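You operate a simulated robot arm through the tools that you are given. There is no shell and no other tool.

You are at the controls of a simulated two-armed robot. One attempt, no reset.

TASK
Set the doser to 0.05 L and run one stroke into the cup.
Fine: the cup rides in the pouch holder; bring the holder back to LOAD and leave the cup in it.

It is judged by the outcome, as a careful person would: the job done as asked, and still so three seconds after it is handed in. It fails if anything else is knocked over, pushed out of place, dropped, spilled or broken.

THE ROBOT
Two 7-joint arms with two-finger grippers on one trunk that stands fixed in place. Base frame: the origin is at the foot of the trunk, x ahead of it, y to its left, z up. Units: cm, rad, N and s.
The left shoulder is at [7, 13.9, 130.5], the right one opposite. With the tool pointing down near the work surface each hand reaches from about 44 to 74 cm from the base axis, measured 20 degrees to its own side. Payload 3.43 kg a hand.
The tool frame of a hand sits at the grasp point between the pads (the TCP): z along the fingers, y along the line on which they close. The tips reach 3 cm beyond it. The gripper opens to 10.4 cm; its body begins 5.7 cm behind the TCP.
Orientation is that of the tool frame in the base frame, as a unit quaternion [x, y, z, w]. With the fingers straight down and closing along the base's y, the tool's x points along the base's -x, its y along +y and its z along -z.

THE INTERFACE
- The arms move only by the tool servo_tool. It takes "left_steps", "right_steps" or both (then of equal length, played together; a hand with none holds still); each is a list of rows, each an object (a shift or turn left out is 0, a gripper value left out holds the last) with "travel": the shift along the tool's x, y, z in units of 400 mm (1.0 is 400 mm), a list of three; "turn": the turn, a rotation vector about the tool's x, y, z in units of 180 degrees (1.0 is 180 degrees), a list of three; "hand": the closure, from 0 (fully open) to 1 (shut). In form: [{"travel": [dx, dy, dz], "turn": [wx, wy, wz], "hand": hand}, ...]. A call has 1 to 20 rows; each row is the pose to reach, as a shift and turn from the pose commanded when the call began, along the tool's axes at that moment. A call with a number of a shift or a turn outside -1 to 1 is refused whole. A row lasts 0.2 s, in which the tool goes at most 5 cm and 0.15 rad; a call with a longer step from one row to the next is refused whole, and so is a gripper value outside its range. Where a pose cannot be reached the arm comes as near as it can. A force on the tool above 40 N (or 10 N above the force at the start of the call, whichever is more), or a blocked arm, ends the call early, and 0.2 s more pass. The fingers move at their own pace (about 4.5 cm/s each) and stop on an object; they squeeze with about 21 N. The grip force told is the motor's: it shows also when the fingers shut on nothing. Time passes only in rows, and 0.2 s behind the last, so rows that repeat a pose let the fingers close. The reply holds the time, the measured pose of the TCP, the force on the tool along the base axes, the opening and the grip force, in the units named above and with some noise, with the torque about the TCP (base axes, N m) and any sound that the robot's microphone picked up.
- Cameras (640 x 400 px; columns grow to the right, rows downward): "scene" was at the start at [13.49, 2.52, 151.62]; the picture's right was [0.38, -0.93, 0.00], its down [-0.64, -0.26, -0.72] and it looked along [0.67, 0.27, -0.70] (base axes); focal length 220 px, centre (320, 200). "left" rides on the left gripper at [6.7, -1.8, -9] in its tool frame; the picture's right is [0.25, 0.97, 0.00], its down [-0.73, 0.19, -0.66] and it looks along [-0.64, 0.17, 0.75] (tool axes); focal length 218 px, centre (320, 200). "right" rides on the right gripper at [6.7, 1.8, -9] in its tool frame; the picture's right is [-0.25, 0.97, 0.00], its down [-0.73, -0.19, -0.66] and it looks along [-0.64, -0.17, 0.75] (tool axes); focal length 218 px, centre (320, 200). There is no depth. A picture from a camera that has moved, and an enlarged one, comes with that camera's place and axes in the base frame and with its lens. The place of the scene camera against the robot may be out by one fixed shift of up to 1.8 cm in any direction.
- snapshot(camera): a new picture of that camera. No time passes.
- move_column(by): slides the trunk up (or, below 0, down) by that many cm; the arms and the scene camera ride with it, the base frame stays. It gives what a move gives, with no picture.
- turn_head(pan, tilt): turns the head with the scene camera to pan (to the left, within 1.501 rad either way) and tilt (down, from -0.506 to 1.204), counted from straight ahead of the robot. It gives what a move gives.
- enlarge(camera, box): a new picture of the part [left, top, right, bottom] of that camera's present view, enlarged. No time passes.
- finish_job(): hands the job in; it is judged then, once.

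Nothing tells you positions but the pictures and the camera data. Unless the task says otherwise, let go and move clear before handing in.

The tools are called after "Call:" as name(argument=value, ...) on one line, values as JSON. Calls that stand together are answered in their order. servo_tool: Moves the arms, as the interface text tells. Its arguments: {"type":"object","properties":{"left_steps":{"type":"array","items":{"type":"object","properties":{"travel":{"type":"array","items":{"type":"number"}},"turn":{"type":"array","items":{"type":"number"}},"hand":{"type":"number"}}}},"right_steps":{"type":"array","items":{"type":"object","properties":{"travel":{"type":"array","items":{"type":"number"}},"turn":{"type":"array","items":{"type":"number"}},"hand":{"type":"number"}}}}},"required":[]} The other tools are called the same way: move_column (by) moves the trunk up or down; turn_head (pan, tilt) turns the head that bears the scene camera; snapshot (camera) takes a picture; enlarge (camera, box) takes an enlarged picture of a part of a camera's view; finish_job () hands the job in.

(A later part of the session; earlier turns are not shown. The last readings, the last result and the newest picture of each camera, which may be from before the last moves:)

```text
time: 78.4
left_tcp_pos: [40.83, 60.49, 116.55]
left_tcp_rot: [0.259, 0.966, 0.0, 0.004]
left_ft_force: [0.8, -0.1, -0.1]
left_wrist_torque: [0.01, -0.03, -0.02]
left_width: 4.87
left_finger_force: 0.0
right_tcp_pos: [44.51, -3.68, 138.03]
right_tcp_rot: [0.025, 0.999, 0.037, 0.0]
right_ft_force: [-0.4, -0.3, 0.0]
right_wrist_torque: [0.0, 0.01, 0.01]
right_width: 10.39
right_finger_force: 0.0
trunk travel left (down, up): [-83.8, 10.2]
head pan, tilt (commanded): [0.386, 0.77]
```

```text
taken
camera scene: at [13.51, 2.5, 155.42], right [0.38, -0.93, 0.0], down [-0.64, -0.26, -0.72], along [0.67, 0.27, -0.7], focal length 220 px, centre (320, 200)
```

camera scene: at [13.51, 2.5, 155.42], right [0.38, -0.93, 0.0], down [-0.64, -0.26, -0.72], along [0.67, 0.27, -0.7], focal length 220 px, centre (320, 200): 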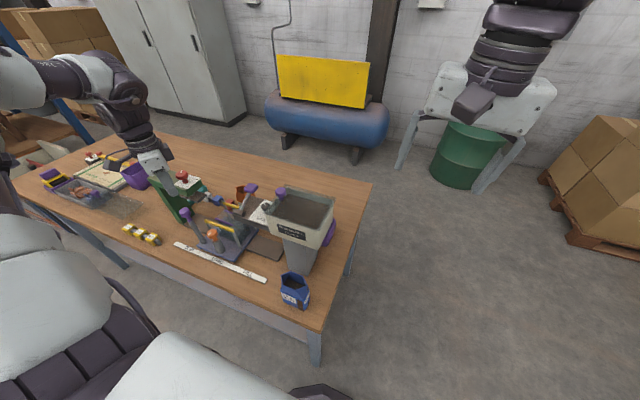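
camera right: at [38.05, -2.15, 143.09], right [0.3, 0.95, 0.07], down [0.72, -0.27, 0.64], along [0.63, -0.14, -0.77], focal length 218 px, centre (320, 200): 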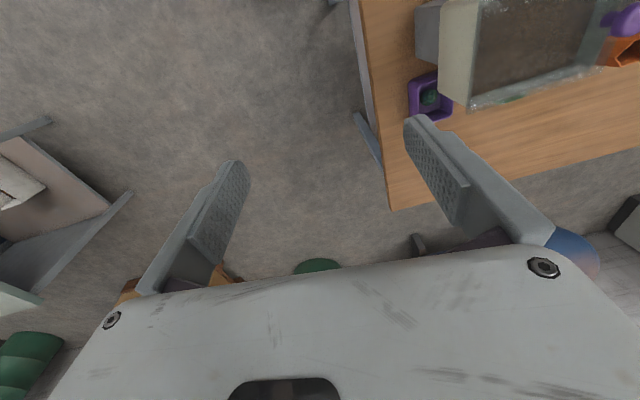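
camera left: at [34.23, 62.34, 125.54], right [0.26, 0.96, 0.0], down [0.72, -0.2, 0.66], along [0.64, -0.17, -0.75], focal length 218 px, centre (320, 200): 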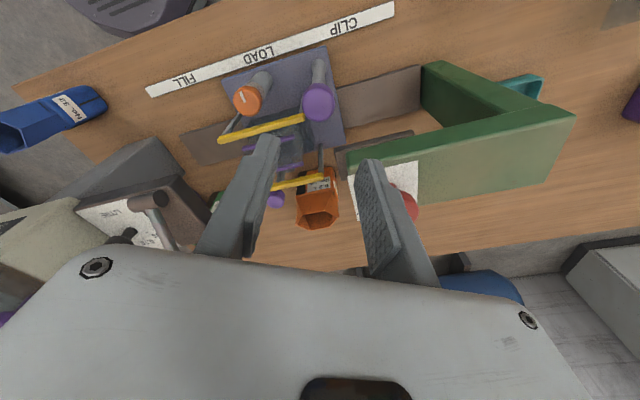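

The clipper head stands close to that post, so a vertical hand would be tight. I return to the nominal yaw, move back, and lean the hand 35° toward me for a clear diagonal approach.

Call:
servo_tool(left_steps=[{"travel": [0.04, -0.022, 0.0], "turn": [0, 0, -0.0417]}, {"travel": [0.08, -0.045, 0.0], "turn": [0, 0, -0.0833]}, {"travel": [0.129, -0.0715, 0.04], "turn": [0, 0, -0.125]}, {"travel": [0.129, -0.0715, 0.12], "turn": [0, 0, -0.1667]}, {"travel": [0.129, -0.0715, 0.12], "turn": [0, 0, -0.1667]}])

```text
time: 79.6
left_tcp_pos: [34.94, 60.47, 111.7]
left_tcp_rot: [-0.001, 1.0, -0.001, 0.005]
left_ft_force: [-0.1, 0.7, -0.1]
left_wrist_torque: [0.02, -0.02, -0.02]
left_width: 4.91
left_finger_force: 0.1
right_tcp_pos: [44.49, -3.69, 137.96]
right_tcp_rot: [0.026, 0.999, 0.037, 0.0]
right_ft_force: [-0.2, 0.1, 0.3]
right_wrist_torque: [0.0, 0.0, 0.02]
right_width: 10.41
right_finger_force: 0.0
trunk travel left (down, up): [-83.8, 10.2]
head pan, tilt (commanded): [0.386, 0.77]
```

Call:
servo_tool(left_steps=[{"turn": [0, -0.039, 0]}, {"turn": [0, -0.078, 0]}, {"turn": [0, -0.117, 0]}, {"turn": [0, -0.156, 0]}, {"turn": [0, -0.194, 0]}, {"turn": [0, -0.194, 0]}])

Call:
snapshot(camera="left")

Call:
snapshot(camera="scene")

```text
time: 81.0
left_tcp_pos: [34.95, 60.63, 111.77]
left_tcp_rot: [0.001, 0.953, -0.001, 0.304]
left_ft_force: [-0.4, -1.6, -0.5]
left_wrist_torque: [0.0, 0.03, 0.05]
left_width: 4.9
left_finger_force: 0.0
right_tcp_pos: [44.53, -3.71, 137.98]
right_tcp_rot: [0.026, 0.999, 0.038, 0.0]
right_ft_force: [0.3, -0.3, -0.5]
right_wrist_torque: [-0.01, 0.02, 0.02]
right_width: 10.4
right_finger_force: 0.0
trunk travel left (down, up): [-83.8, 10.2]
head pan, tilt (commanded): [0.386, 0.77]
```

```text
taken
camera left: at [24.47, 58.79, 115.2], right [-0.2, 0.97, -0.15], down [0.21, 0.19, 0.96], along [0.95, 0.16, -0.25], focal length 218 px, centre (320, 200)
```

left: 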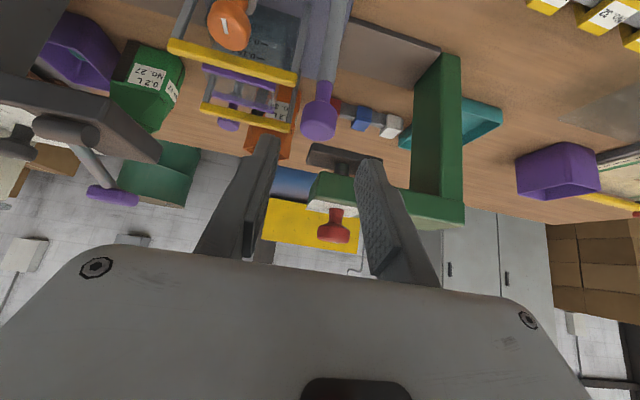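

```text
taken
camera scene: at [13.55, 2.45, 155.42], right [0.38, -0.93, 0.0], down [-0.65, -0.26, -0.72], along [0.67, 0.27, -0.7], focal length 220 px, centre (320, 200)
```

scene: 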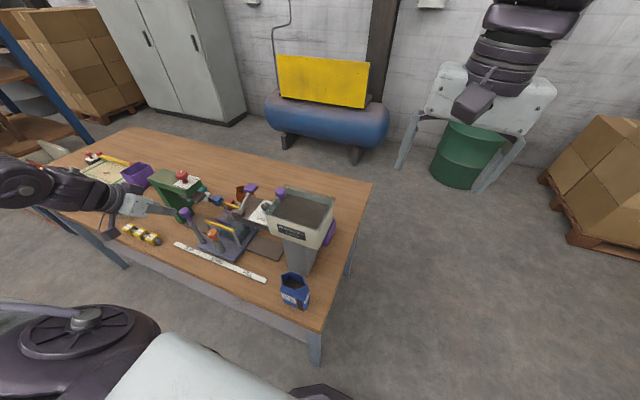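

The lean is good and the purple knob sits right between the fingers. I move in along the finger direction and close on it.

Call:
servo_tool(left_steps=[{"travel": [0, 0, 0.06]}, {"travel": [0, 0, 0.12]}, {"travel": [0, 0, 0.18]}, {"travel": [0, 0, 0.22]}, {"travel": [0, 0, 0.245]}, {"travel": [0, 0, 0.245]}])

Call:
snapshot(camera="left")

Call:
enlarge(camera="scene", box=[120, 150, 280, 270])

```text
time: 82.4
left_tcp_pos: [40.57, 60.68, 103.81]
left_tcp_rot: [0.0, 0.953, 0.0, 0.304]
left_ft_force: [0.5, -0.7, 0.0]
left_wrist_torque: [0.02, 0.0, 0.01]
left_width: 4.89
left_finger_force: 0.1
right_tcp_pos: [44.38, -3.62, 138.01]
right_tcp_rot: [0.026, 0.999, 0.037, 0.0]
right_ft_force: [0.2, -0.6, 1.0]
right_wrist_torque: [0.02, 0.02, -0.04]
right_width: 10.44
right_finger_force: 0.1
trunk travel left (down, up): [-83.8, 10.2]
head pan, tilt (commanded): [0.386, 0.77]
```

```text
taken
camera left: at [30.14, 58.87, 107.24], right [-0.21, 0.97, -0.15], down [0.22, 0.19, 0.96], along [0.95, 0.16, -0.25], focal length 218 px, centre (320, 200)
```

left: 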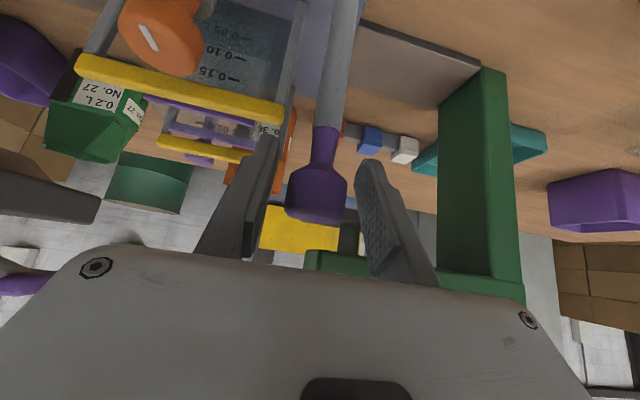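

```text
3.33 times, centred on (200, 210) of scene
camera zoom: at [13.47, 2.51, 155.42], right [0.38, -0.93, 0.0], down [-0.64, -0.26, -0.72], along [0.67, 0.27, -0.7], focal length 734 px, centre (720, 167)
```

zoom: 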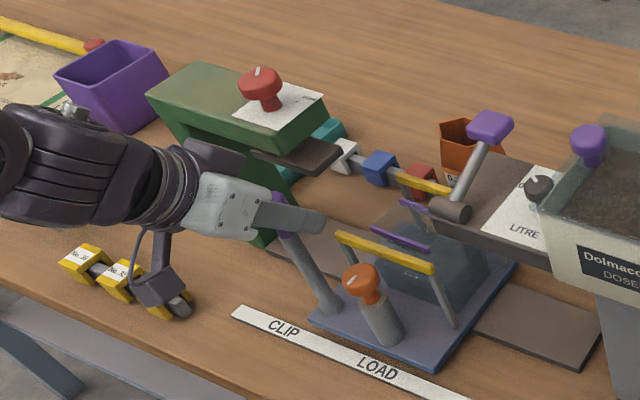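

The knob lies between the fingers. I close on it.

Call:
servo_tool(left_steps=[{"hand": 0.6}, {"hand": 0.68}, {"hand": 0.76}, {"hand": 0.85}, {"hand": 0.9}, {"hand": 0.9}])

Call:
snapshot(camera="left")

```text
time: 83.8
left_tcp_pos: [40.62, 60.76, 103.66]
left_tcp_rot: [0.0, 0.953, -0.001, 0.303]
left_ft_force: [-0.4, -2.1, -2.9]
left_wrist_torque: [0.12, -0.09, -0.05]
left_width: 2.94
left_finger_force: 45.2
right_tcp_pos: [44.46, -3.56, 137.94]
right_tcp_rot: [0.025, 0.999, 0.036, 0.0]
right_ft_force: [0.0, 0.0, -0.1]
right_wrist_torque: [-0.02, -0.02, -0.01]
right_width: 10.41
right_finger_force: 0.1
trunk travel left (down, up): [-83.8, 10.2]
head pan, tilt (commanded): [0.386, 0.77]
```

```text
taken
camera left: at [30.16, 58.88, 107.22], right [-0.21, 0.97, -0.15], down [0.22, 0.19, 0.96], along [0.95, 0.16, -0.25], focal length 218 px, centre (320, 200)
```

left: 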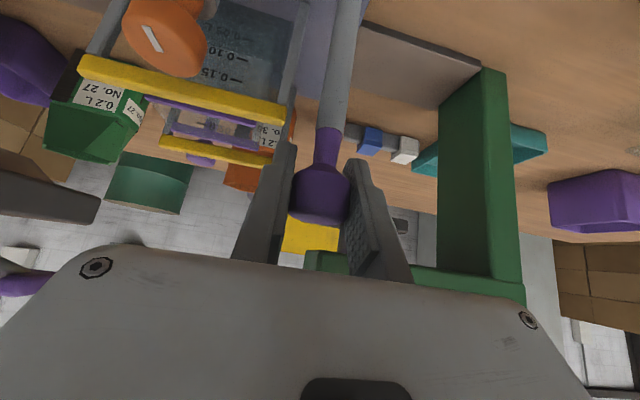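

I hold the knob. I now try a gentle 1 cm slide toward FILL, watching force and whether the holder follows.

Call:
servo_tool(left_steps=[{"travel": [0, -0.008, 0]}, {"travel": [0, -0.016, 0]}, {"travel": [0, -0.024, 0]}, {"travel": [0, -0.024, 0]}])

Call:
snapshot(camera="left")

Call:
enlarge(camera="scene", box=[150, 170, 290, 275])

```text
time: 84.8
left_tcp_pos: [40.64, 59.77, 103.71]
left_tcp_rot: [0.0, 0.953, -0.001, 0.303]
left_ft_force: [1.5, 2.1, 3.0]
left_wrist_torque: [0.11, 0.29, 0.2]
left_width: 2.95
left_finger_force: 45.1
right_tcp_pos: [44.56, -3.64, 137.99]
right_tcp_rot: [0.025, 0.999, 0.036, 0.0]
right_ft_force: [-0.4, -0.7, -0.3]
right_wrist_torque: [-0.02, -0.01, -0.02]
right_width: 10.41
right_finger_force: 0.1
trunk travel left (down, up): [-83.8, 10.2]
head pan, tilt (commanded): [0.386, 0.77]
```

```text
taken
camera left: at [30.16, 57.96, 107.2], right [-0.21, 0.97, -0.15], down [0.22, 0.19, 0.96], along [0.95, 0.17, -0.25], focal length 218 px, centre (320, 200)
```

left: 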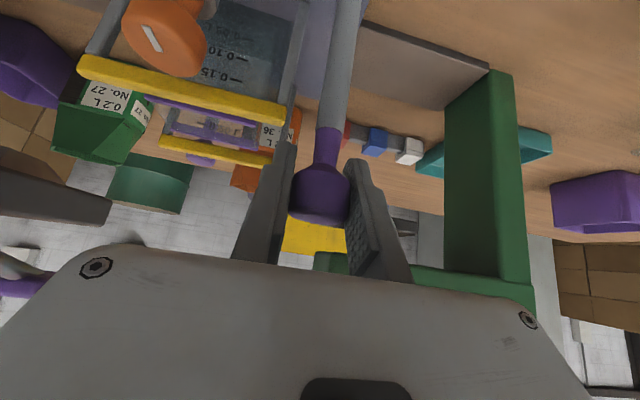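

```text
3.81 times, centred on (220, 222) of scene
camera zoom: at [13.54, 2.54, 155.42], right [0.38, -0.93, 0.0], down [-0.64, -0.26, -0.72], along [0.67, 0.27, -0.7], focal length 839 px, centre (701, 114)
```

zoom: 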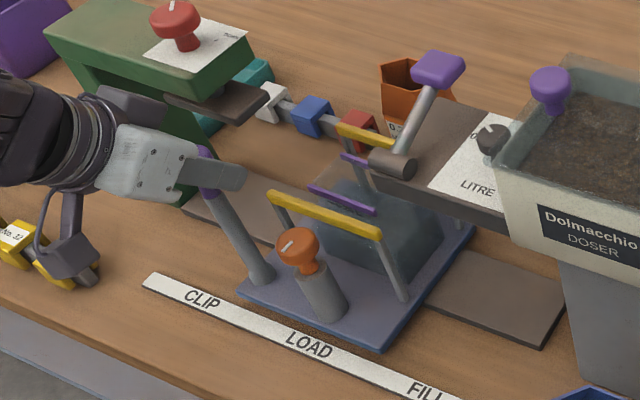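

The whole holder slides freely with this post, with almost no force. Before sliding on, I look at the clearance under the doser block.

Call:
enlarge(camera="left", box=[0, 20, 300, 220])

Call:
enlarge(camera="scene", box=[210, 180, 310, 260])

```text
2.00 times, centred on (150, 120) of left
camera zoom: at [30.16, 57.96, 107.2], right [-0.21, 0.97, -0.15], down [0.22, 0.19, 0.96], along [0.95, 0.17, -0.25], focal length 436 px, centre (660, 360)
```

zoom: 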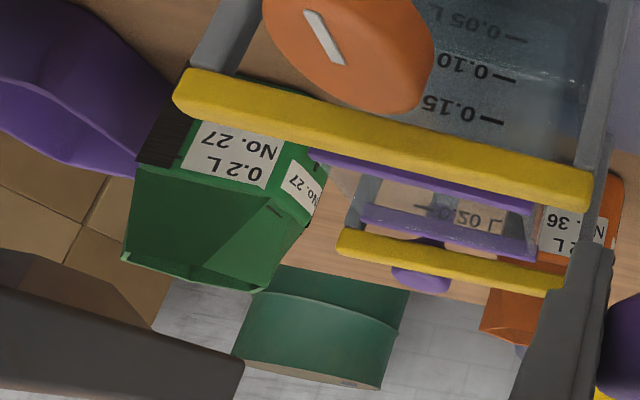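

```text
5.00 times, centred on (260, 220) of scene
camera zoom: at [13.54, 2.54, 155.42], right [0.38, -0.93, 0.0], down [-0.64, -0.26, -0.72], along [0.67, 0.27, -0.7], focal length 1101 px, centre (620, 100)
```

zoom: 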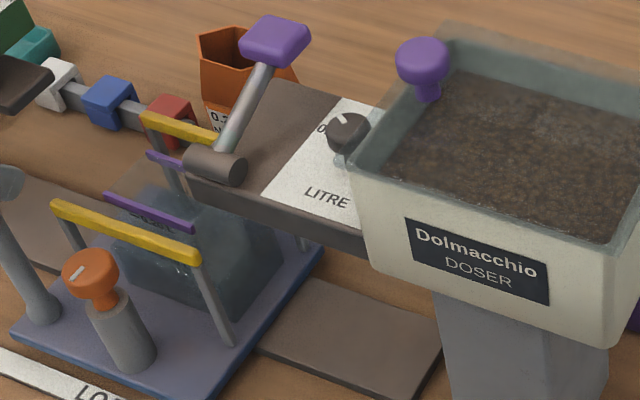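

The block's underside is at about z=105, well above the bars and cup (z≈99). I slide the holder on smoothly toward FILL.

Call:
servo_tool(left_steps=[{"travel": [0, -0.01, 0]}, {"travel": [0, -0.03, 0]}, {"travel": [0, -0.05, 0]}, {"travel": [0, -0.07, 0]}, {"travel": [0, -0.09, 0]}, {"travel": [0, -0.11, 0]}, {"travel": [0, -0.13, 0]}, {"travel": [0, -0.15, 0]}, {"travel": [0, -0.17, 0]}, {"travel": [0, -0.19, 0]}, {"travel": [0, -0.21, 0]}, {"travel": [0, -0.23, 0]}, {"travel": [0, -0.25, 0]}, {"travel": [0, -0.265, 0]}, {"travel": [0, -0.275, 0]}, {"travel": [0, -0.275, 0]}])

Call:
enlarge(camera="scene", box=[180, 170, 320, 290])

Call:
snapshot(camera="left")

```text
time: 88.2
left_tcp_pos: [40.73, 48.63, 103.81]
left_tcp_rot: [0.0, 0.953, 0.0, 0.304]
left_ft_force: [5.6, 0.5, 10.3]
left_wrist_torque: [0.03, 0.23, 0.09]
left_width: 2.96
left_finger_force: 44.8
right_tcp_pos: [44.5, -3.83, 137.95]
right_tcp_rot: [0.026, 0.999, 0.037, 0.0]
right_ft_force: [0.2, 0.2, 0.9]
right_wrist_torque: [0.0, -0.03, 0.02]
right_width: 10.38
right_finger_force: 0.0
trunk travel left (down, up): [-83.8, 10.2]
head pan, tilt (commanded): [0.386, 0.77]
```

```text
3.33 times, centred on (250, 230) of scene
camera zoom: at [13.53, 2.4, 155.42], right [0.38, -0.93, 0.0], down [-0.64, -0.26, -0.72], along [0.67, 0.27, -0.7], focal length 734 px, centre (553, 100)
```

zoom: 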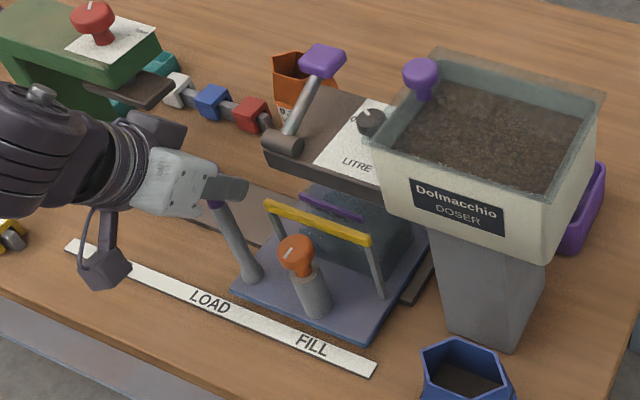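

```text
taken
camera left: at [30.15, 46.74, 107.2], right [-0.21, 0.97, -0.15], down [0.21, 0.19, 0.96], along [0.95, 0.17, -0.25], focal length 218 px, centre (320, 200)
```

left: 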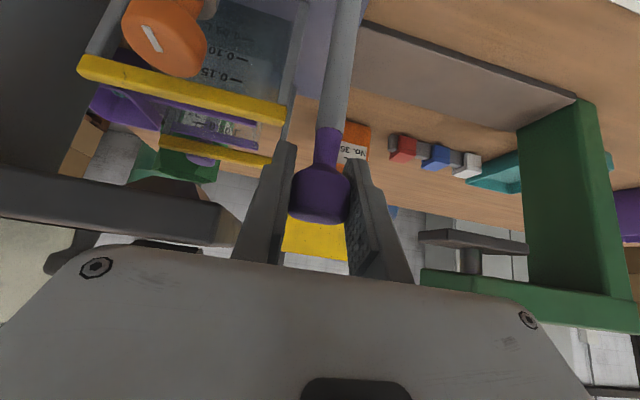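

The holder is about 12 cm along. I ease it the last bit, feeling for the FILL stop.

Call:
servo_tool(left_steps=[{"travel": [0, -0.005, 0]}, {"travel": [0, -0.01, 0]}, {"travel": [0, -0.015, 0]}, {"travel": [0, -0.02, 0]}, {"travel": [0, -0.025, 0]}, {"travel": [0, -0.025, 0]}])

Call:
enlarge(camera="scene", box=[200, 190, 300, 280])

```text
time: 89.6
left_tcp_pos: [40.61, 47.76, 103.74]
left_tcp_rot: [0.0, 0.953, 0.0, 0.304]
left_ft_force: [6.0, 0.4, 6.5]
left_wrist_torque: [0.0, -0.3, -0.04]
left_width: 2.94
left_finger_force: 45.2
right_tcp_pos: [44.55, -3.78, 137.99]
right_tcp_rot: [0.025, 0.999, 0.037, 0.0]
right_ft_force: [0.3, -0.1, 0.3]
right_wrist_torque: [0.02, -0.04, 0.01]
right_width: 10.38
right_finger_force: 0.1
trunk travel left (down, up): [-83.8, 10.2]
head pan, tilt (commanded): [0.386, 0.77]
```

```text
4.44 times, centred on (250, 235) of scene
camera zoom: at [13.56, 2.45, 155.42], right [0.38, -0.93, 0.0], down [-0.65, -0.26, -0.72], along [0.67, 0.27, -0.7], focal length 978 px, centre (631, 44)
```

zoom: 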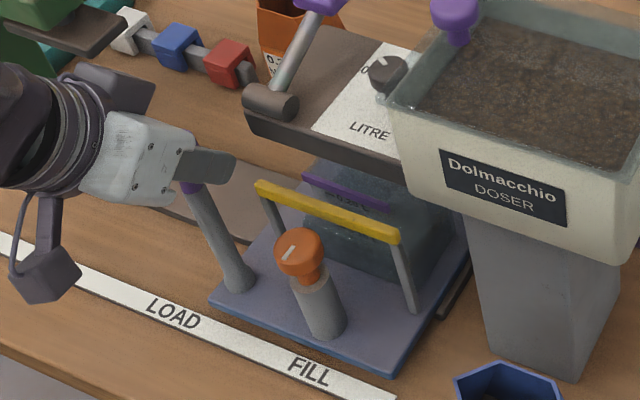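

The holder now lines up with FILL by my measure (13.0 cm from LOAD). I test whether there is a hard stop just beyond.

Call:
servo_tool(left_steps=[{"travel": [0, -0.004, 0]}, {"travel": [0, -0.008, 0]}, {"travel": [0, -0.012, 0]}, {"travel": [0, -0.012, 0]}])

```text
time: 90.6
left_tcp_pos: [40.73, 47.65, 103.77]
left_tcp_rot: [-0.002, 0.953, 0.002, 0.303]
left_ft_force: [7.1, 15.5, 15.7]
left_wrist_torque: [0.12, 1.18, 0.03]
left_width: 2.96
left_finger_force: 45.3
right_tcp_pos: [44.47, -3.48, 137.93]
right_tcp_rot: [0.025, 0.999, 0.036, 0.0]
right_ft_force: [0.1, -0.3, 1.2]
right_wrist_torque: [0.02, -0.02, 0.0]
right_width: 10.43
right_finger_force: 0.0
trunk travel left (down, up): [-83.8, 10.2]
head pan, tilt (commanded): [0.386, 0.77]
```

There is a firm stop right there, so the holder is at FILL. I relax the push and let go of the post.

Call:
servo_tool(left_steps=[{"travel": [0, 0.006, 0]}, {"travel": [0, 0.009, 0]}, {"travel": [0, 0.009, 0], "hand": 0.7}, {"travel": [0, 0.009, 0], "hand": 0.6}, {"travel": [0, 0.009, 0], "hand": 0.53}, {"travel": [0, 0.009, 0], "hand": 0.53}])

Call:
snapshot(camera="left")

```text
time: 92.0
left_tcp_pos: [40.64, 47.6, 103.7]
left_tcp_rot: [0.0, 0.953, -0.001, 0.304]
left_ft_force: [-0.8, -0.7, -0.3]
left_wrist_torque: [0.02, -0.02, 0.01]
left_width: 4.9
left_finger_force: 0.1
right_tcp_pos: [44.42, -3.65, 138.01]
right_tcp_rot: [0.025, 0.999, 0.035, 0.0]
right_ft_force: [-0.4, -0.2, -0.5]
right_wrist_torque: [-0.03, 0.04, 0.0]
right_width: 10.42
right_finger_force: 0.0
trunk travel left (down, up): [-83.8, 10.2]
head pan, tilt (commanded): [0.386, 0.77]
```

```text
taken
camera left: at [30.07, 45.8, 107.18], right [-0.21, 0.97, -0.15], down [0.22, 0.19, 0.96], along [0.95, 0.16, -0.25], focal length 218 px, centre (320, 200)
```

left: 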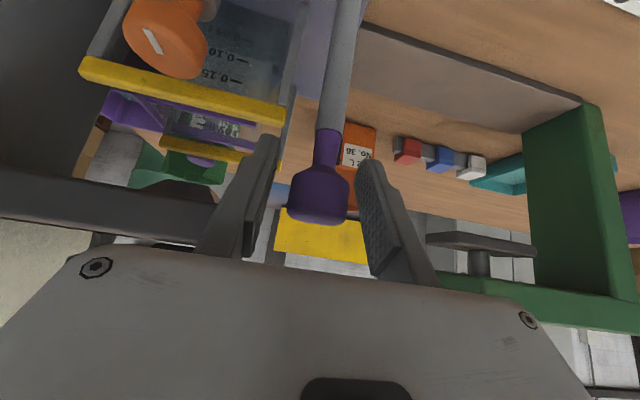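

The post is free. I back out along the fingers, straighten the hand, and then go for the dosing lever.

Call:
servo_tool(left_steps=[{"travel": [0, 0, -0.06]}, {"travel": [0, 0, -0.14]}, {"travel": [0, 0, -0.25]}])

Call:
servo_tool(left_steps=[{"turn": [0, 0.039, 0]}, {"turn": [0, 0.078, 0]}, {"turn": [0, 0.117, 0]}, {"turn": [0, 0.156, 0]}, {"turn": [0, 0.194, 0]}, {"turn": [0, 0.197, 0]}])

Call:
enlarge(camera="scene", box=[200, 170, 320, 270])

Call:
snapshot(camera="left")

```text
time: 92.8
left_tcp_pos: [34.66, 47.38, 111.98]
left_tcp_rot: [0.001, 0.953, 0.0, 0.304]
left_ft_force: [0.7, -0.3, -0.4]
left_wrist_torque: [0.05, 0.04, 0.0]
left_width: 4.91
left_finger_force: 0.0
right_tcp_pos: [44.29, -3.95, 138.09]
right_tcp_rot: [0.025, 0.999, 0.037, 0.001]
right_ft_force: [-0.4, 0.3, -0.2]
right_wrist_torque: [0.0, -0.02, 0.01]
right_width: 10.42
right_finger_force: 0.1
trunk travel left (down, up): [-83.8, 10.2]
head pan, tilt (commanded): [0.386, 0.77]
```

```text
time: 94.2
left_tcp_pos: [34.76, 47.52, 111.96]
left_tcp_rot: [0.001, 1.0, -0.001, -0.002]
left_ft_force: [-0.3, -0.1, -0.1]
left_wrist_torque: [0.0, 0.01, 0.03]
left_width: 4.9
left_finger_force: 0.0
right_tcp_pos: [44.39, -3.67, 138.06]
right_tcp_rot: [0.025, 0.999, 0.037, 0.0]
right_ft_force: [0.1, -0.5, 0.6]
right_wrist_torque: [0.02, -0.04, 0.03]
right_width: 10.42
right_finger_force: 0.1
trunk travel left (down, up): [-83.8, 10.2]
head pan, tilt (commanded): [0.386, 0.77]
```

```text
4.00 times, centred on (260, 220) of scene
camera zoom: at [13.43, 2.52, 155.42], right [0.38, -0.93, 0.0], down [-0.64, -0.26, -0.72], along [0.67, 0.27, -0.7], focal length 881 px, centre (560, 120)
```

zoom: 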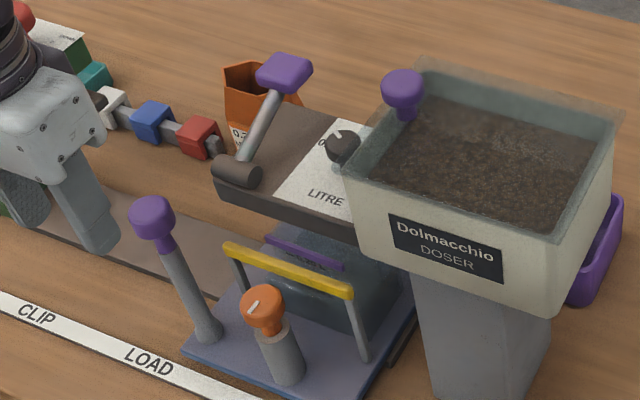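

```text
taken
camera left: at [28.25, 45.8, 121.04], right [-0.25, 0.97, 0.0], down [0.73, 0.19, 0.65], along [0.63, 0.16, -0.76], focal length 218 px, centre (320, 200)
```

left: 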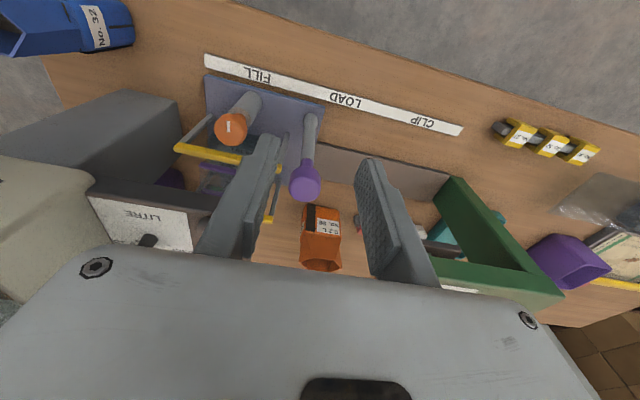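

Call:
servo_tool(left_steps=[{"travel": [0, 0, -0.11]}, {"travel": [0, -0.02, -0.22]}, {"travel": [-0.05, -0.06, -0.31]}, {"travel": [-0.11, -0.1, -0.35]}, {"travel": [-0.175, -0.1375, -0.35]}, {"travel": [-0.175, -0.1375, -0.35]}])

Call:
snapshot(camera="left")

Call:
enlarge(camera="left", box=[240, 80, 400, 200])

```text
time: 95.6
left_tcp_pos: [41.91, 42.34, 126.04]
left_tcp_rot: [0.001, 1.0, -0.001, -0.001]
left_ft_force: [-0.5, 0.1, 0.6]
left_wrist_torque: [0.01, -0.02, -0.02]
left_width: 4.88
left_finger_force: 0.0
right_tcp_pos: [44.37, -3.67, 138.11]
right_tcp_rot: [0.024, 0.999, 0.036, 0.0]
right_ft_force: [0.0, 0.6, -0.2]
right_wrist_torque: [0.01, -0.03, -0.01]
right_width: 10.42
right_finger_force: 0.0
trunk travel left (down, up): [-83.8, 10.2]
head pan, tilt (commanded): [0.386, 0.77]
```

```text
taken
camera left: at [35.31, 40.46, 135.04], right [-0.25, 0.97, 0.0], down [0.73, 0.19, 0.65], along [0.63, 0.16, -0.76], focal length 218 px, centre (320, 200)
```

left: 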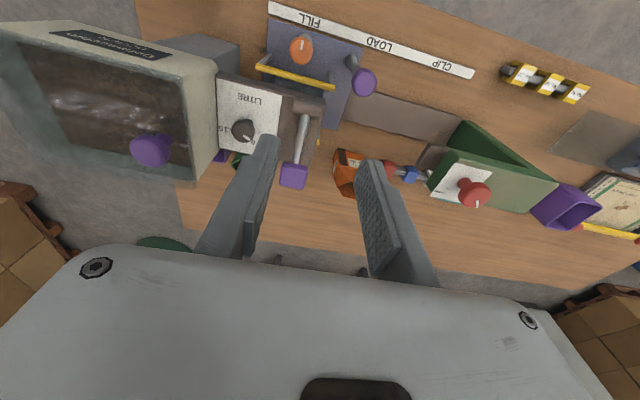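

```text
3.33 times, centred on (320, 140) of left
camera zoom: at [35.31, 40.46, 135.04], right [-0.25, 0.97, 0.0], down [0.73, 0.19, 0.65], along [0.63, 0.16, -0.76], focal length 728 px, centre (320, 400)
```

zoom: 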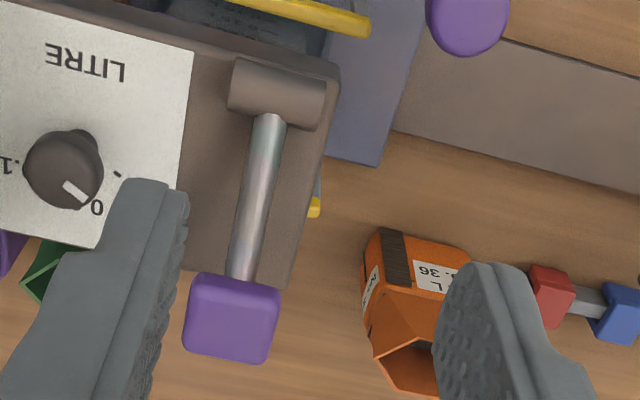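

The lever handle is centred at about (51.0, 41.1, 112.6), 3.5 cm wide. I move above it, then come down with the fingers on either side.

Call:
servo_tool(left_steps=[{"travel": [-0.1, -0.015, 0]}, {"travel": [-0.2, -0.03, 0]}, {"travel": [-0.2275, -0.0325, 0.03]}, {"travel": [-0.2275, -0.0325, 0.1]}, {"travel": [-0.2275, -0.0325, 0.1]}])

Call:
enlarge(camera="left", box=[220, 60, 420, 200])

```text
time: 96.8
left_tcp_pos: [51.26, 40.7, 122.02]
left_tcp_rot: [0.001, 1.0, 0.0, -0.002]
left_ft_force: [-0.5, -0.1, 0.7]
left_wrist_torque: [0.02, 0.01, 0.01]
left_width: 4.89
left_finger_force: 0.1
right_tcp_pos: [44.55, -3.74, 137.89]
right_tcp_rot: [0.025, 0.999, 0.036, 0.0]
right_ft_force: [-0.1, -0.6, -0.9]
right_wrist_torque: [0.02, 0.03, 0.02]
right_width: 10.4
right_finger_force: 0.0
trunk travel left (down, up): [-83.8, 10.2]
head pan, tilt (commanded): [0.386, 0.77]
```

```text
2.86 times, centred on (320, 130) of left
camera zoom: at [44.62, 38.91, 131.02], right [-0.25, 0.97, 0.0], down [0.73, 0.19, 0.65], along [0.63, 0.16, -0.76], focal length 624 px, centre (320, 400)
```

zoom: 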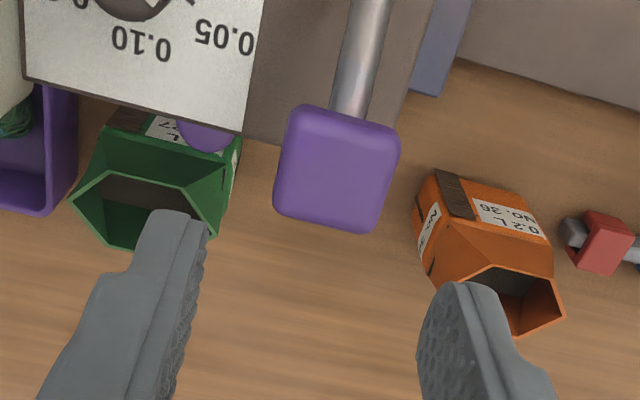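

Call:
servo_tool(left_steps=[{"travel": [0, 0.01, 0.04]}, {"travel": [0, 0.01, 0.1]}, {"travel": [0, 0.01, 0.16]}, {"travel": [0, 0.01, 0.2]}, {"travel": [0, 0.01, 0.23]}, {"travel": [0, 0.01, 0.23]}])

Call:
enlarge(camera="left", box=[200, 60, 440, 220])

```text
time: 98.2
left_tcp_pos: [51.08, 41.06, 112.62]
left_tcp_rot: [-0.001, 1.0, -0.001, -0.001]
left_ft_force: [-0.4, -0.5, 0.1]
left_wrist_torque: [-0.02, 0.01, -0.01]
left_width: 4.9
left_finger_force: 0.1
right_tcp_pos: [44.44, -3.64, 138.0]
right_tcp_rot: [0.025, 0.999, 0.037, 0.0]
right_ft_force: [-0.5, -0.9, 0.2]
right_wrist_torque: [0.02, 0.0, 0.0]
right_width: 10.38
right_finger_force: 0.1
trunk travel left (down, up): [-83.8, 10.2]
head pan, tilt (commanded): [0.386, 0.77]
```

```text
2.50 times, centred on (320, 140) of left
camera zoom: at [44.43, 39.34, 121.69], right [-0.25, 0.97, 0.0], down [0.73, 0.19, 0.65], along [0.63, 0.16, -0.76], focal length 546 px, centre (320, 350)
```

zoom: 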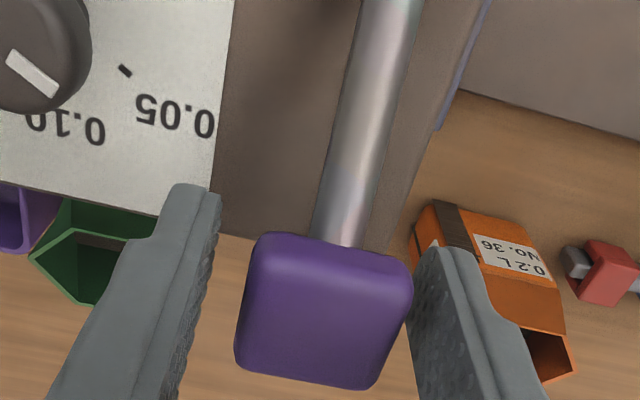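

The handle sits centred between the fingers. I close on it.

Call:
servo_tool(left_steps=[{"hand": 0.58}, {"hand": 0.64}, {"hand": 0.7}, {"hand": 0.8}, {"hand": 0.8}])

```text
time: 99.4
left_tcp_pos: [50.95, 41.2, 112.59]
left_tcp_rot: [0.0, 1.0, 0.0, -0.002]
left_ft_force: [-0.4, 0.8, -3.2]
left_wrist_torque: [0.11, -0.09, 0.19]
left_width: 3.37
left_finger_force: 44.4
right_tcp_pos: [44.44, -3.57, 137.97]
right_tcp_rot: [0.025, 0.999, 0.036, 0.0]
right_ft_force: [0.6, -0.4, 0.6]
right_wrist_torque: [-0.06, 0.0, -0.03]
right_width: 10.39
right_finger_force: 0.1
trunk travel left (down, up): [-83.8, 10.2]
head pan, tilt (commanded): [0.386, 0.77]
```

The handle is held. I start the stroke with a small pull toward me along the lever's arc and check the force.

Call:
servo_tool(left_steps=[{"travel": [0.011, 0, -0.011]}, {"travel": [0.022, 0, -0.022]}, {"travel": [0.022, 0, -0.022]}])

Call:
enlarge(camera="scene", box=[190, 120, 330, 260])

```text
time: 100.2
left_tcp_pos: [50.75, 41.28, 113.21]
left_tcp_rot: [0.002, 1.0, -0.002, -0.004]
left_ft_force: [15.4, -7.1, -30.3]
left_wrist_torque: [0.18, -0.17, 0.55]
left_width: 3.34
left_finger_force: 45.1
right_tcp_pos: [45.1, -3.5, 137.74]
right_tcp_rot: [0.026, 0.999, 0.036, -0.002]
right_ft_force: [0.0, -0.7, 0.8]
right_wrist_torque: [0.02, -0.02, -0.01]
right_width: 10.42
right_finger_force: 0.0
trunk travel left (down, up): [-83.8, 10.2]
head pan, tilt (commanded): [0.386, 0.77]
```

```text
2.86 times, centred on (260, 190) of scene
camera zoom: at [14.37, 2.65, 155.33], right [0.38, -0.93, 0.0], down [-0.65, -0.26, -0.71], along [0.66, 0.27, -0.7], focal length 629 px, centre (491, 229)
```

zoom: 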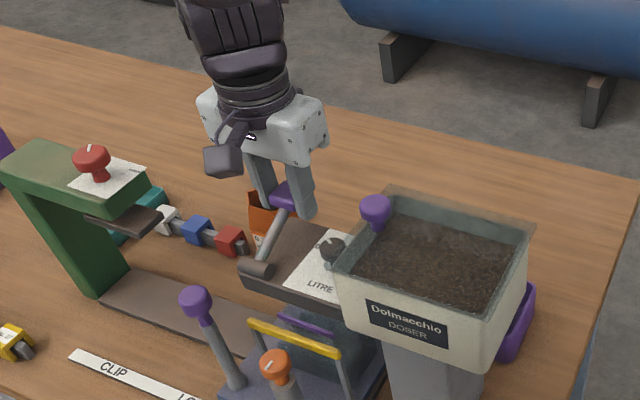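

The lever does not yield toward me, so it probably works the other way. I go back to the start point and try a small push back-and-down.

Call:
servo_tool(left_steps=[{"travel": [-0.01, 0, 0.01]}, {"travel": [-0.015, 0, 0.02]}, {"travel": [-0.015, 0, 0.02]}])

```text
time: 101.0
left_tcp_pos: [50.77, 41.2, 113.05]
left_tcp_rot: [0.001, 1.0, 0.001, 0.001]
left_ft_force: [8.8, 10.1, 24.3]
left_wrist_torque: [0.12, 1.19, 0.03]
left_width: 3.37
left_finger_force: 44.9
right_tcp_pos: [44.38, -3.67, 138.02]
right_tcp_rot: [0.025, 0.999, 0.036, 0.0]
right_ft_force: [0.4, -0.2, 0.2]
right_wrist_torque: [-0.01, 0.0, -0.03]
right_width: 10.41
right_finger_force: 0.1
trunk travel left (down, up): [-83.8, 10.2]
head pan, tilt (commanded): [0.386, 0.77]
```

Call:
enlarge(camera="scene", box=[200, 170, 320, 270])

Call:
enlarge(camera="left", box=[200, 60, 440, 220])

```text
4.00 times, centred on (260, 220) of scene
camera zoom: at [13.38, 2.56, 155.49], right [0.38, -0.93, 0.0], down [-0.64, -0.26, -0.72], along [0.67, 0.27, -0.7], focal length 881 px, centre (560, 120)
```

zoom: 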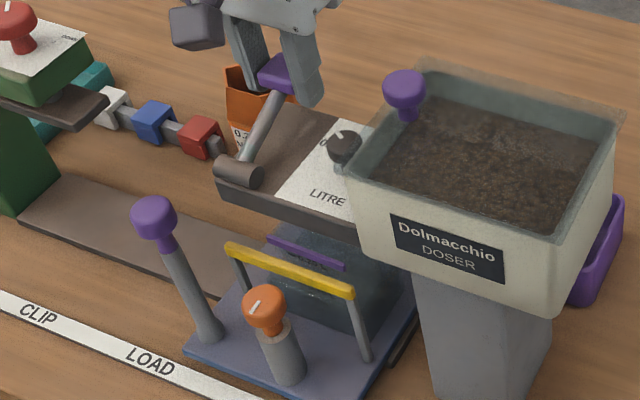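

```text
2.50 times, centred on (320, 140) of left
camera zoom: at [44.16, 39.36, 122.06], right [-0.25, 0.97, 0.0], down [0.73, 0.19, 0.66], along [0.64, 0.17, -0.75], focal length 546 px, centre (320, 350)
```

zoom: 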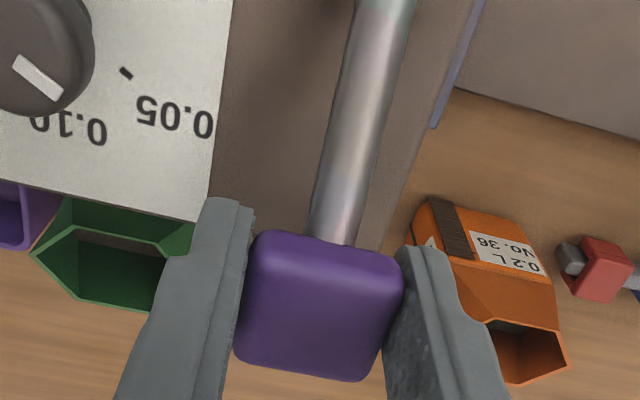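

The lever resists both ways like a stiff or damped hinge and may have moved a few degrees forward. I pull gently forward and hold, to see whether it creeps.

Call:
servo_tool(left_steps=[{"travel": [0.008, 0, -0.008]}, {"travel": [0.016, 0, -0.014]}, {"travel": [0.016, 0, -0.014]}, {"travel": [0.016, 0, -0.014]}, {"travel": [0.016, 0, -0.014]}, {"travel": [0.016, 0, -0.014]}, {"travel": [0.016, 0, -0.014]}, {"travel": [0.016, 0, -0.014]}])

```text
time: 102.8
left_tcp_pos: [50.72, 41.28, 113.14]
left_tcp_rot: [0.001, 1.0, -0.001, -0.002]
left_ft_force: [29.6, 2.6, 3.3]
left_wrist_torque: [0.02, -0.95, 0.04]
left_width: 3.35
left_finger_force: 44.8
right_tcp_pos: [45.15, -3.56, 137.73]
right_tcp_rot: [0.026, 0.999, 0.035, -0.002]
right_ft_force: [0.1, -0.7, 1.1]
right_wrist_torque: [0.02, -0.01, 0.02]
right_width: 10.42
right_finger_force: 0.0
trunk travel left (down, up): [-83.8, 10.2]
head pan, tilt (commanded): [0.386, 0.77]
```

Call:
servo_tool(left_steps=[{"travel": [-0.01, 0, 0.007]}, {"travel": [-0.02, 0, 0.014]}, {"travel": [-0.026, 0, 0.018]}, {"travel": [-0.031, 0, 0.0215]}, {"travel": [-0.031, 0, 0.0215]}, {"travel": [-0.031, 0, 0.0215]}, {"travel": [-0.031, 0, 0.0215]}])

```text
time: 104.4
left_tcp_pos: [50.9, 41.18, 112.5]
left_tcp_rot: [-0.001, 1.0, -0.002, -0.003]
left_ft_force: [-12.4, 6.6, 6.9]
left_wrist_torque: [0.41, 0.85, 0.44]
left_width: 3.36
left_finger_force: 45.1
right_tcp_pos: [43.95, -3.66, 137.88]
right_tcp_rot: [0.024, 0.999, 0.036, 0.002]
right_ft_force: [0.2, -0.2, -0.1]
right_wrist_torque: [-0.01, 0.0, -0.02]
right_width: 10.38
right_finger_force: 0.2
trunk travel left (down, up): [-83.8, 10.2]
head pan, tilt (commanded): [0.386, 0.77]
```

The lever lies flatter than I first judged (pivot near (43.8, 109.5)), so it has to swing up and over with the hand turning along. I let go once to relieve the strain and re-measure the handle.

Call:
servo_tool(left_steps=[{"travel": [0.003, 0, 0], "hand": 0.6}, {"travel": [0.003, 0, 0], "hand": 0.53}, {"travel": [0.003, 0, 0], "hand": 0.53}, {"travel": [0.003, 0, 0], "hand": 0.53}])

Call:
snapshot(camera="left")

Call:
enlarge(camera="left", box=[200, 0, 440, 200])

Call:
enlarge(camera="scene", box=[200, 170, 320, 270])

```text
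time: 105.4
left_tcp_pos: [51.27, 41.16, 112.4]
left_tcp_rot: [0.001, 1.0, -0.001, -0.002]
left_ft_force: [0.5, 0.6, 0.0]
left_wrist_torque: [0.03, 0.04, -0.01]
left_width: 4.87
left_finger_force: 0.1
right_tcp_pos: [44.56, -3.75, 138.09]
right_tcp_rot: [0.025, 0.999, 0.037, -0.001]
right_ft_force: [0.2, 0.3, 0.4]
right_wrist_torque: [-0.02, 0.0, -0.03]
right_width: 10.41
right_finger_force: 0.1
trunk travel left (down, up): [-83.8, 10.2]
head pan, tilt (commanded): [0.386, 0.77]
```

```text
taken
camera left: at [44.67, 39.31, 121.41], right [-0.25, 0.97, 0.0], down [0.73, 0.19, 0.65], along [0.63, 0.16, -0.76], focal length 218 px, centre (320, 200)
```

left: 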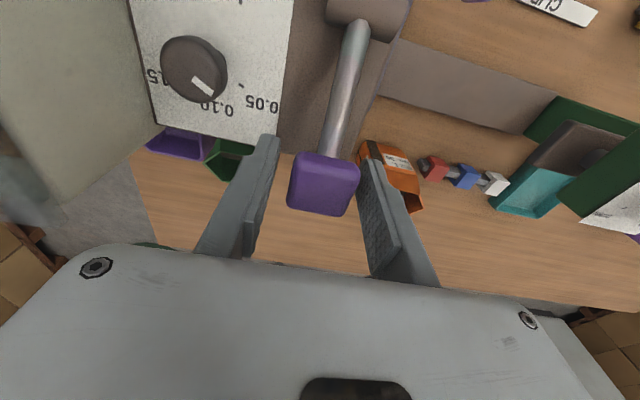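

```text
2.00 times, centred on (320, 100) of left
camera zoom: at [44.67, 39.31, 121.41], right [-0.25, 0.97, 0.0], down [0.73, 0.19, 0.65], along [0.63, 0.16, -0.76], focal length 436 px, centre (320, 400)
```

zoom: 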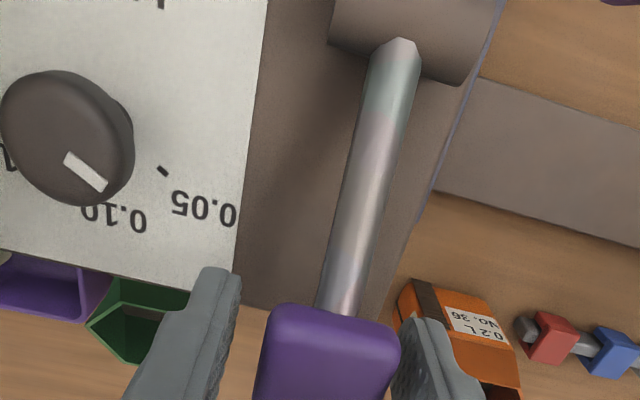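

```text
4.00 times, centred on (260, 220) of scene
camera zoom: at [13.61, 2.49, 155.41], right [0.38, -0.93, 0.0], down [-0.65, -0.26, -0.72], along [0.67, 0.27, -0.7], focal length 881 px, centre (560, 120)
```

zoom: 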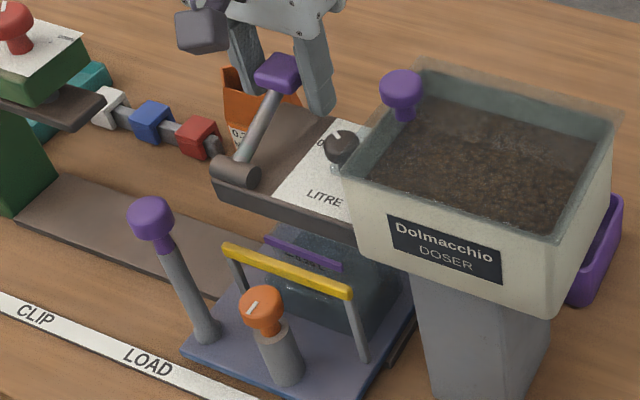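

The handle is where it was; the rod slopes about 29° from a pivot near (43.8, 108.4). I regrip and swing the first 10° with the hand turning along.

Call:
servo_tool(left_steps=[{"hand": 0.6}, {"hand": 0.66}, {"hand": 0.72}, {"hand": 0.8}, {"hand": 0.8}, {"travel": [0.0047, 0, -0.0079], "turn": [0, -0.0139, 0]}, {"travel": [0.0094, 0, -0.0158], "turn": [0, -0.0278, 0]}, {"travel": [0.0148, 0, -0.0232], "turn": [0, -0.0417, 0]}, {"travel": [0.0203, 0, -0.0305], "turn": [0, -0.0556, 0]}, {"travel": [0.0203, 0, -0.0305], "turn": [0, -0.0556, 0]}])

Call:
enlarge(camera="scene", box=[200, 170, 320, 270])

```text
time: 107.6
left_tcp_pos: [50.97, 41.17, 113.43]
left_tcp_rot: [0.001, 0.997, -0.002, 0.083]
left_ft_force: [6.9, -8.2, -32.9]
left_wrist_torque: [0.11, 0.07, 0.22]
left_width: 3.39
left_finger_force: 45.2
right_tcp_pos: [45.02, -3.55, 137.65]
right_tcp_rot: [0.026, 0.999, 0.036, -0.003]
right_ft_force: [0.3, -0.3, -0.8]
right_wrist_torque: [-0.04, -0.01, 0.0]
right_width: 10.4
right_finger_force: 0.0
trunk travel left (down, up): [-83.8, 10.2]
head pan, tilt (commanded): [0.386, 0.77]
```

```text
4.00 times, centred on (260, 220) of scene
camera zoom: at [14.2, 2.63, 155.34], right [0.38, -0.93, 0.0], down [-0.65, -0.26, -0.71], along [0.66, 0.27, -0.7], focal length 881 px, centre (560, 120)
```

zoom: 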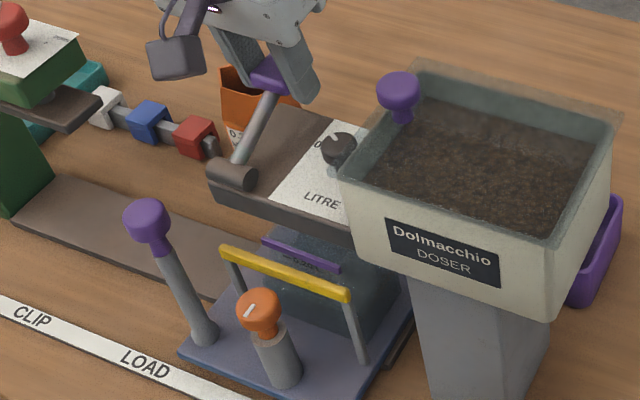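

Call:
snapshot(camera="left")

Call:
enlarge(camera="left", box=[200, 0, 440, 200])

```text
taken
camera left: at [42.85, 39.43, 121.1], right [-0.25, 0.97, -0.05], down [0.61, 0.19, 0.77], along [0.75, 0.16, -0.64], focal length 218 px, centre (320, 200)
```

left: 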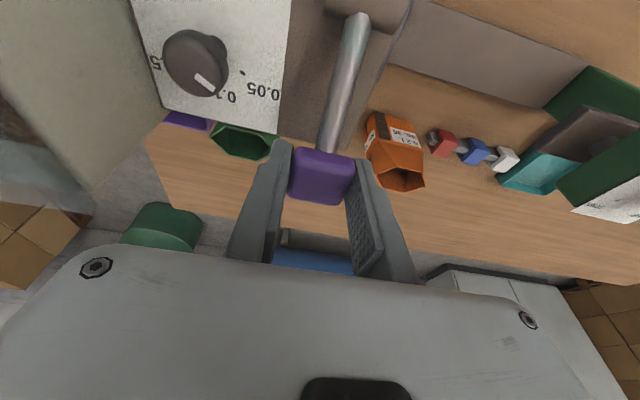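

```text
2.00 times, centred on (320, 100) of left
camera zoom: at [42.85, 39.43, 121.1], right [-0.25, 0.97, -0.05], down [0.61, 0.19, 0.77], along [0.75, 0.16, -0.64], focal length 436 px, centre (320, 400)
```

zoom: 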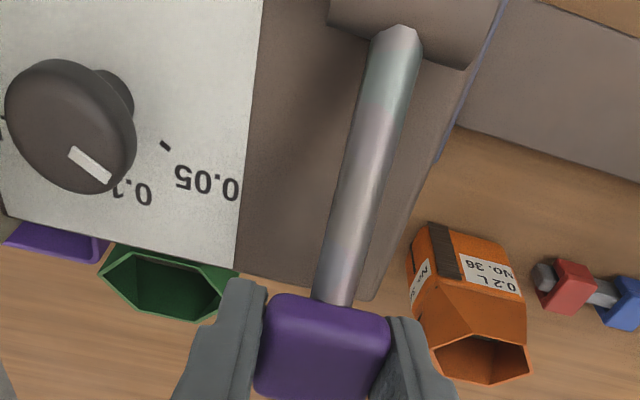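

The lever still does not lift under 33 N, so it is likely resting against its upper stop and the stroke is downward. I release it, and will press on the handle from above with closed fingers.

Call:
servo_tool(left_steps=[{"travel": [-0.01, 0, 0.012], "turn": [0, 0.025, 0]}, {"travel": [-0.018, 0, 0.026], "turn": [0, 0.053, 0]}, {"travel": [-0.018, 0, 0.026], "turn": [0, 0.053, 0], "hand": 0.6}, {"travel": [-0.018, 0, 0.026], "turn": [0, 0.053, 0], "hand": 0.5}, {"travel": [-0.018, 0, 0.026], "turn": [0, 0.053, 0], "hand": 0.5}])

Call:
snapshot(camera="left")

```text
time: 108.8
left_tcp_pos: [51.31, 41.39, 112.8]
left_tcp_rot: [0.001, 1.0, -0.001, 0.002]
left_ft_force: [-0.7, -0.3, 0.1]
left_wrist_torque: [-0.01, 0.01, 0.0]
left_width: 5.21
left_finger_force: 0.0
right_tcp_pos: [44.62, -3.68, 137.97]
right_tcp_rot: [0.026, 0.999, 0.036, 0.0]
right_ft_force: [0.7, 0.3, -0.3]
right_wrist_torque: [0.0, 0.0, -0.02]
right_width: 10.39
right_finger_force: 0.0
trunk travel left (down, up): [-83.8, 10.2]
head pan, tilt (commanded): [0.386, 0.77]
```

```text
taken
camera left: at [44.65, 39.4, 121.75], right [-0.25, 0.97, 0.0], down [0.73, 0.19, 0.66], along [0.64, 0.16, -0.75], focal length 218 px, centre (320, 200)
```

left: 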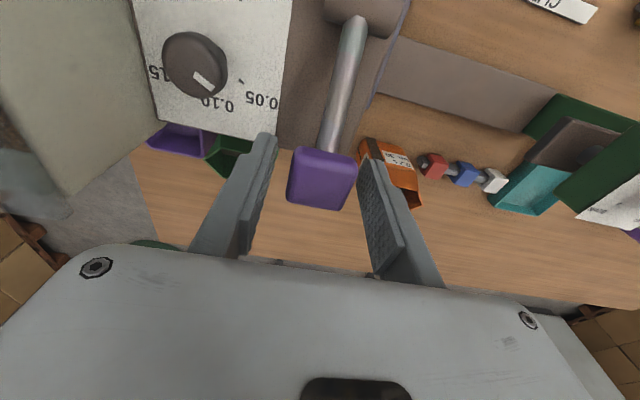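

Call:
servo_tool(left_steps=[{"travel": [0, 0, -0.05]}, {"travel": [0, -0.003, -0.12]}, {"travel": [0, -0.005, -0.2]}, {"travel": [0, -0.005, -0.2], "hand": 1.0}, {"travel": [0, -0.005, -0.2], "hand": 1.0}, {"travel": [0, -0.005, -0.2], "hand": 1.0}, {"travel": [0, -0.005, -0.2], "hand": 1.0}])

Call:
snapshot(camera="left")

```text
time: 110.4
left_tcp_pos: [51.07, 41.02, 120.66]
left_tcp_rot: [0.001, 1.0, -0.001, 0.003]
left_ft_force: [0.0, 0.5, -1.1]
left_wrist_torque: [-0.01, 0.02, 0.02]
left_width: 0.0
left_finger_force: 21.5
right_tcp_pos: [44.45, -3.62, 138.07]
right_tcp_rot: [0.025, 0.999, 0.037, 0.0]
right_ft_force: [0.3, 0.0, -0.7]
right_wrist_torque: [0.01, 0.01, 0.02]
right_width: 10.39
right_finger_force: 0.0
trunk travel left (down, up): [-83.8, 10.2]
head pan, tilt (commanded): [0.386, 0.77]
```

```text
taken
camera left: at [44.51, 39.12, 129.62], right [-0.25, 0.97, 0.0], down [0.73, 0.19, 0.66], along [0.64, 0.16, -0.75], focal length 218 px, centre (320, 200)
```

left: 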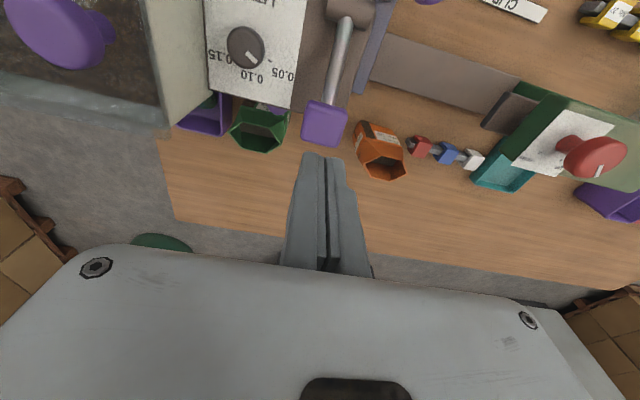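

Call:
servo_tool(left_steps=[{"travel": [0, 0, 0.04]}, {"travel": [0, 0, 0.08]}, {"travel": [0, 0, 0.1]}, {"travel": [0, 0, 0.11]}, {"travel": [0, 0, 0.11]}])

```text
time: 111.6
left_tcp_pos: [51.15, 41.06, 116.42]
left_tcp_rot: [0.0, 1.0, -0.001, 0.002]
left_ft_force: [-1.2, -0.8, 0.5]
left_wrist_torque: [-0.01, 0.0, 0.03]
left_width: 0.0
left_finger_force: 21.2
right_tcp_pos: [44.5, -3.66, 138.09]
right_tcp_rot: [0.024, 0.999, 0.035, 0.001]
right_ft_force: [0.3, -0.3, 0.2]
right_wrist_torque: [0.0, 0.02, 0.02]
right_width: 10.39
right_finger_force: 0.1
trunk travel left (down, up): [-83.8, 10.2]
head pan, tilt (commanded): [0.386, 0.77]
```

Call:
servo_tool(left_steps=[{"travel": [0, 0, 0.008]}, {"travel": [0, 0, 0.016]}, {"travel": [0, 0, 0.024]}, {"travel": [0, 0, 0.024]}])

Call:
enlarge(camera="left", box=[220, 40, 420, 200])

```text
time: 112.6
left_tcp_pos: [51.09, 40.98, 115.45]
left_tcp_rot: [0.001, 1.0, 0.0, 0.002]
left_ft_force: [1.1, 0.1, -0.3]
left_wrist_torque: [-0.01, 0.0, -0.02]
left_width: 0.02
left_finger_force: 21.2
right_tcp_pos: [44.41, -3.66, 137.93]
right_tcp_rot: [0.025, 0.999, 0.037, 0.001]
right_ft_force: [0.1, -0.9, -0.4]
right_wrist_torque: [-0.03, -0.02, -0.01]
right_width: 10.4
right_finger_force: 0.1
trunk travel left (down, up): [-83.8, 10.2]
head pan, tilt (commanded): [0.386, 0.77]
```

```text
2.50 times, centred on (320, 120) of left
camera zoom: at [44.48, 39.2, 124.37], right [-0.25, 0.97, 0.0], down [0.73, 0.19, 0.66], along [0.64, 0.16, -0.75], focal length 546 px, centre (320, 400)
```

zoom: 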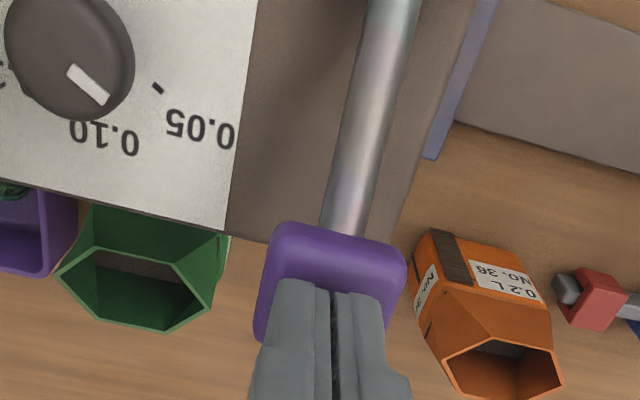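

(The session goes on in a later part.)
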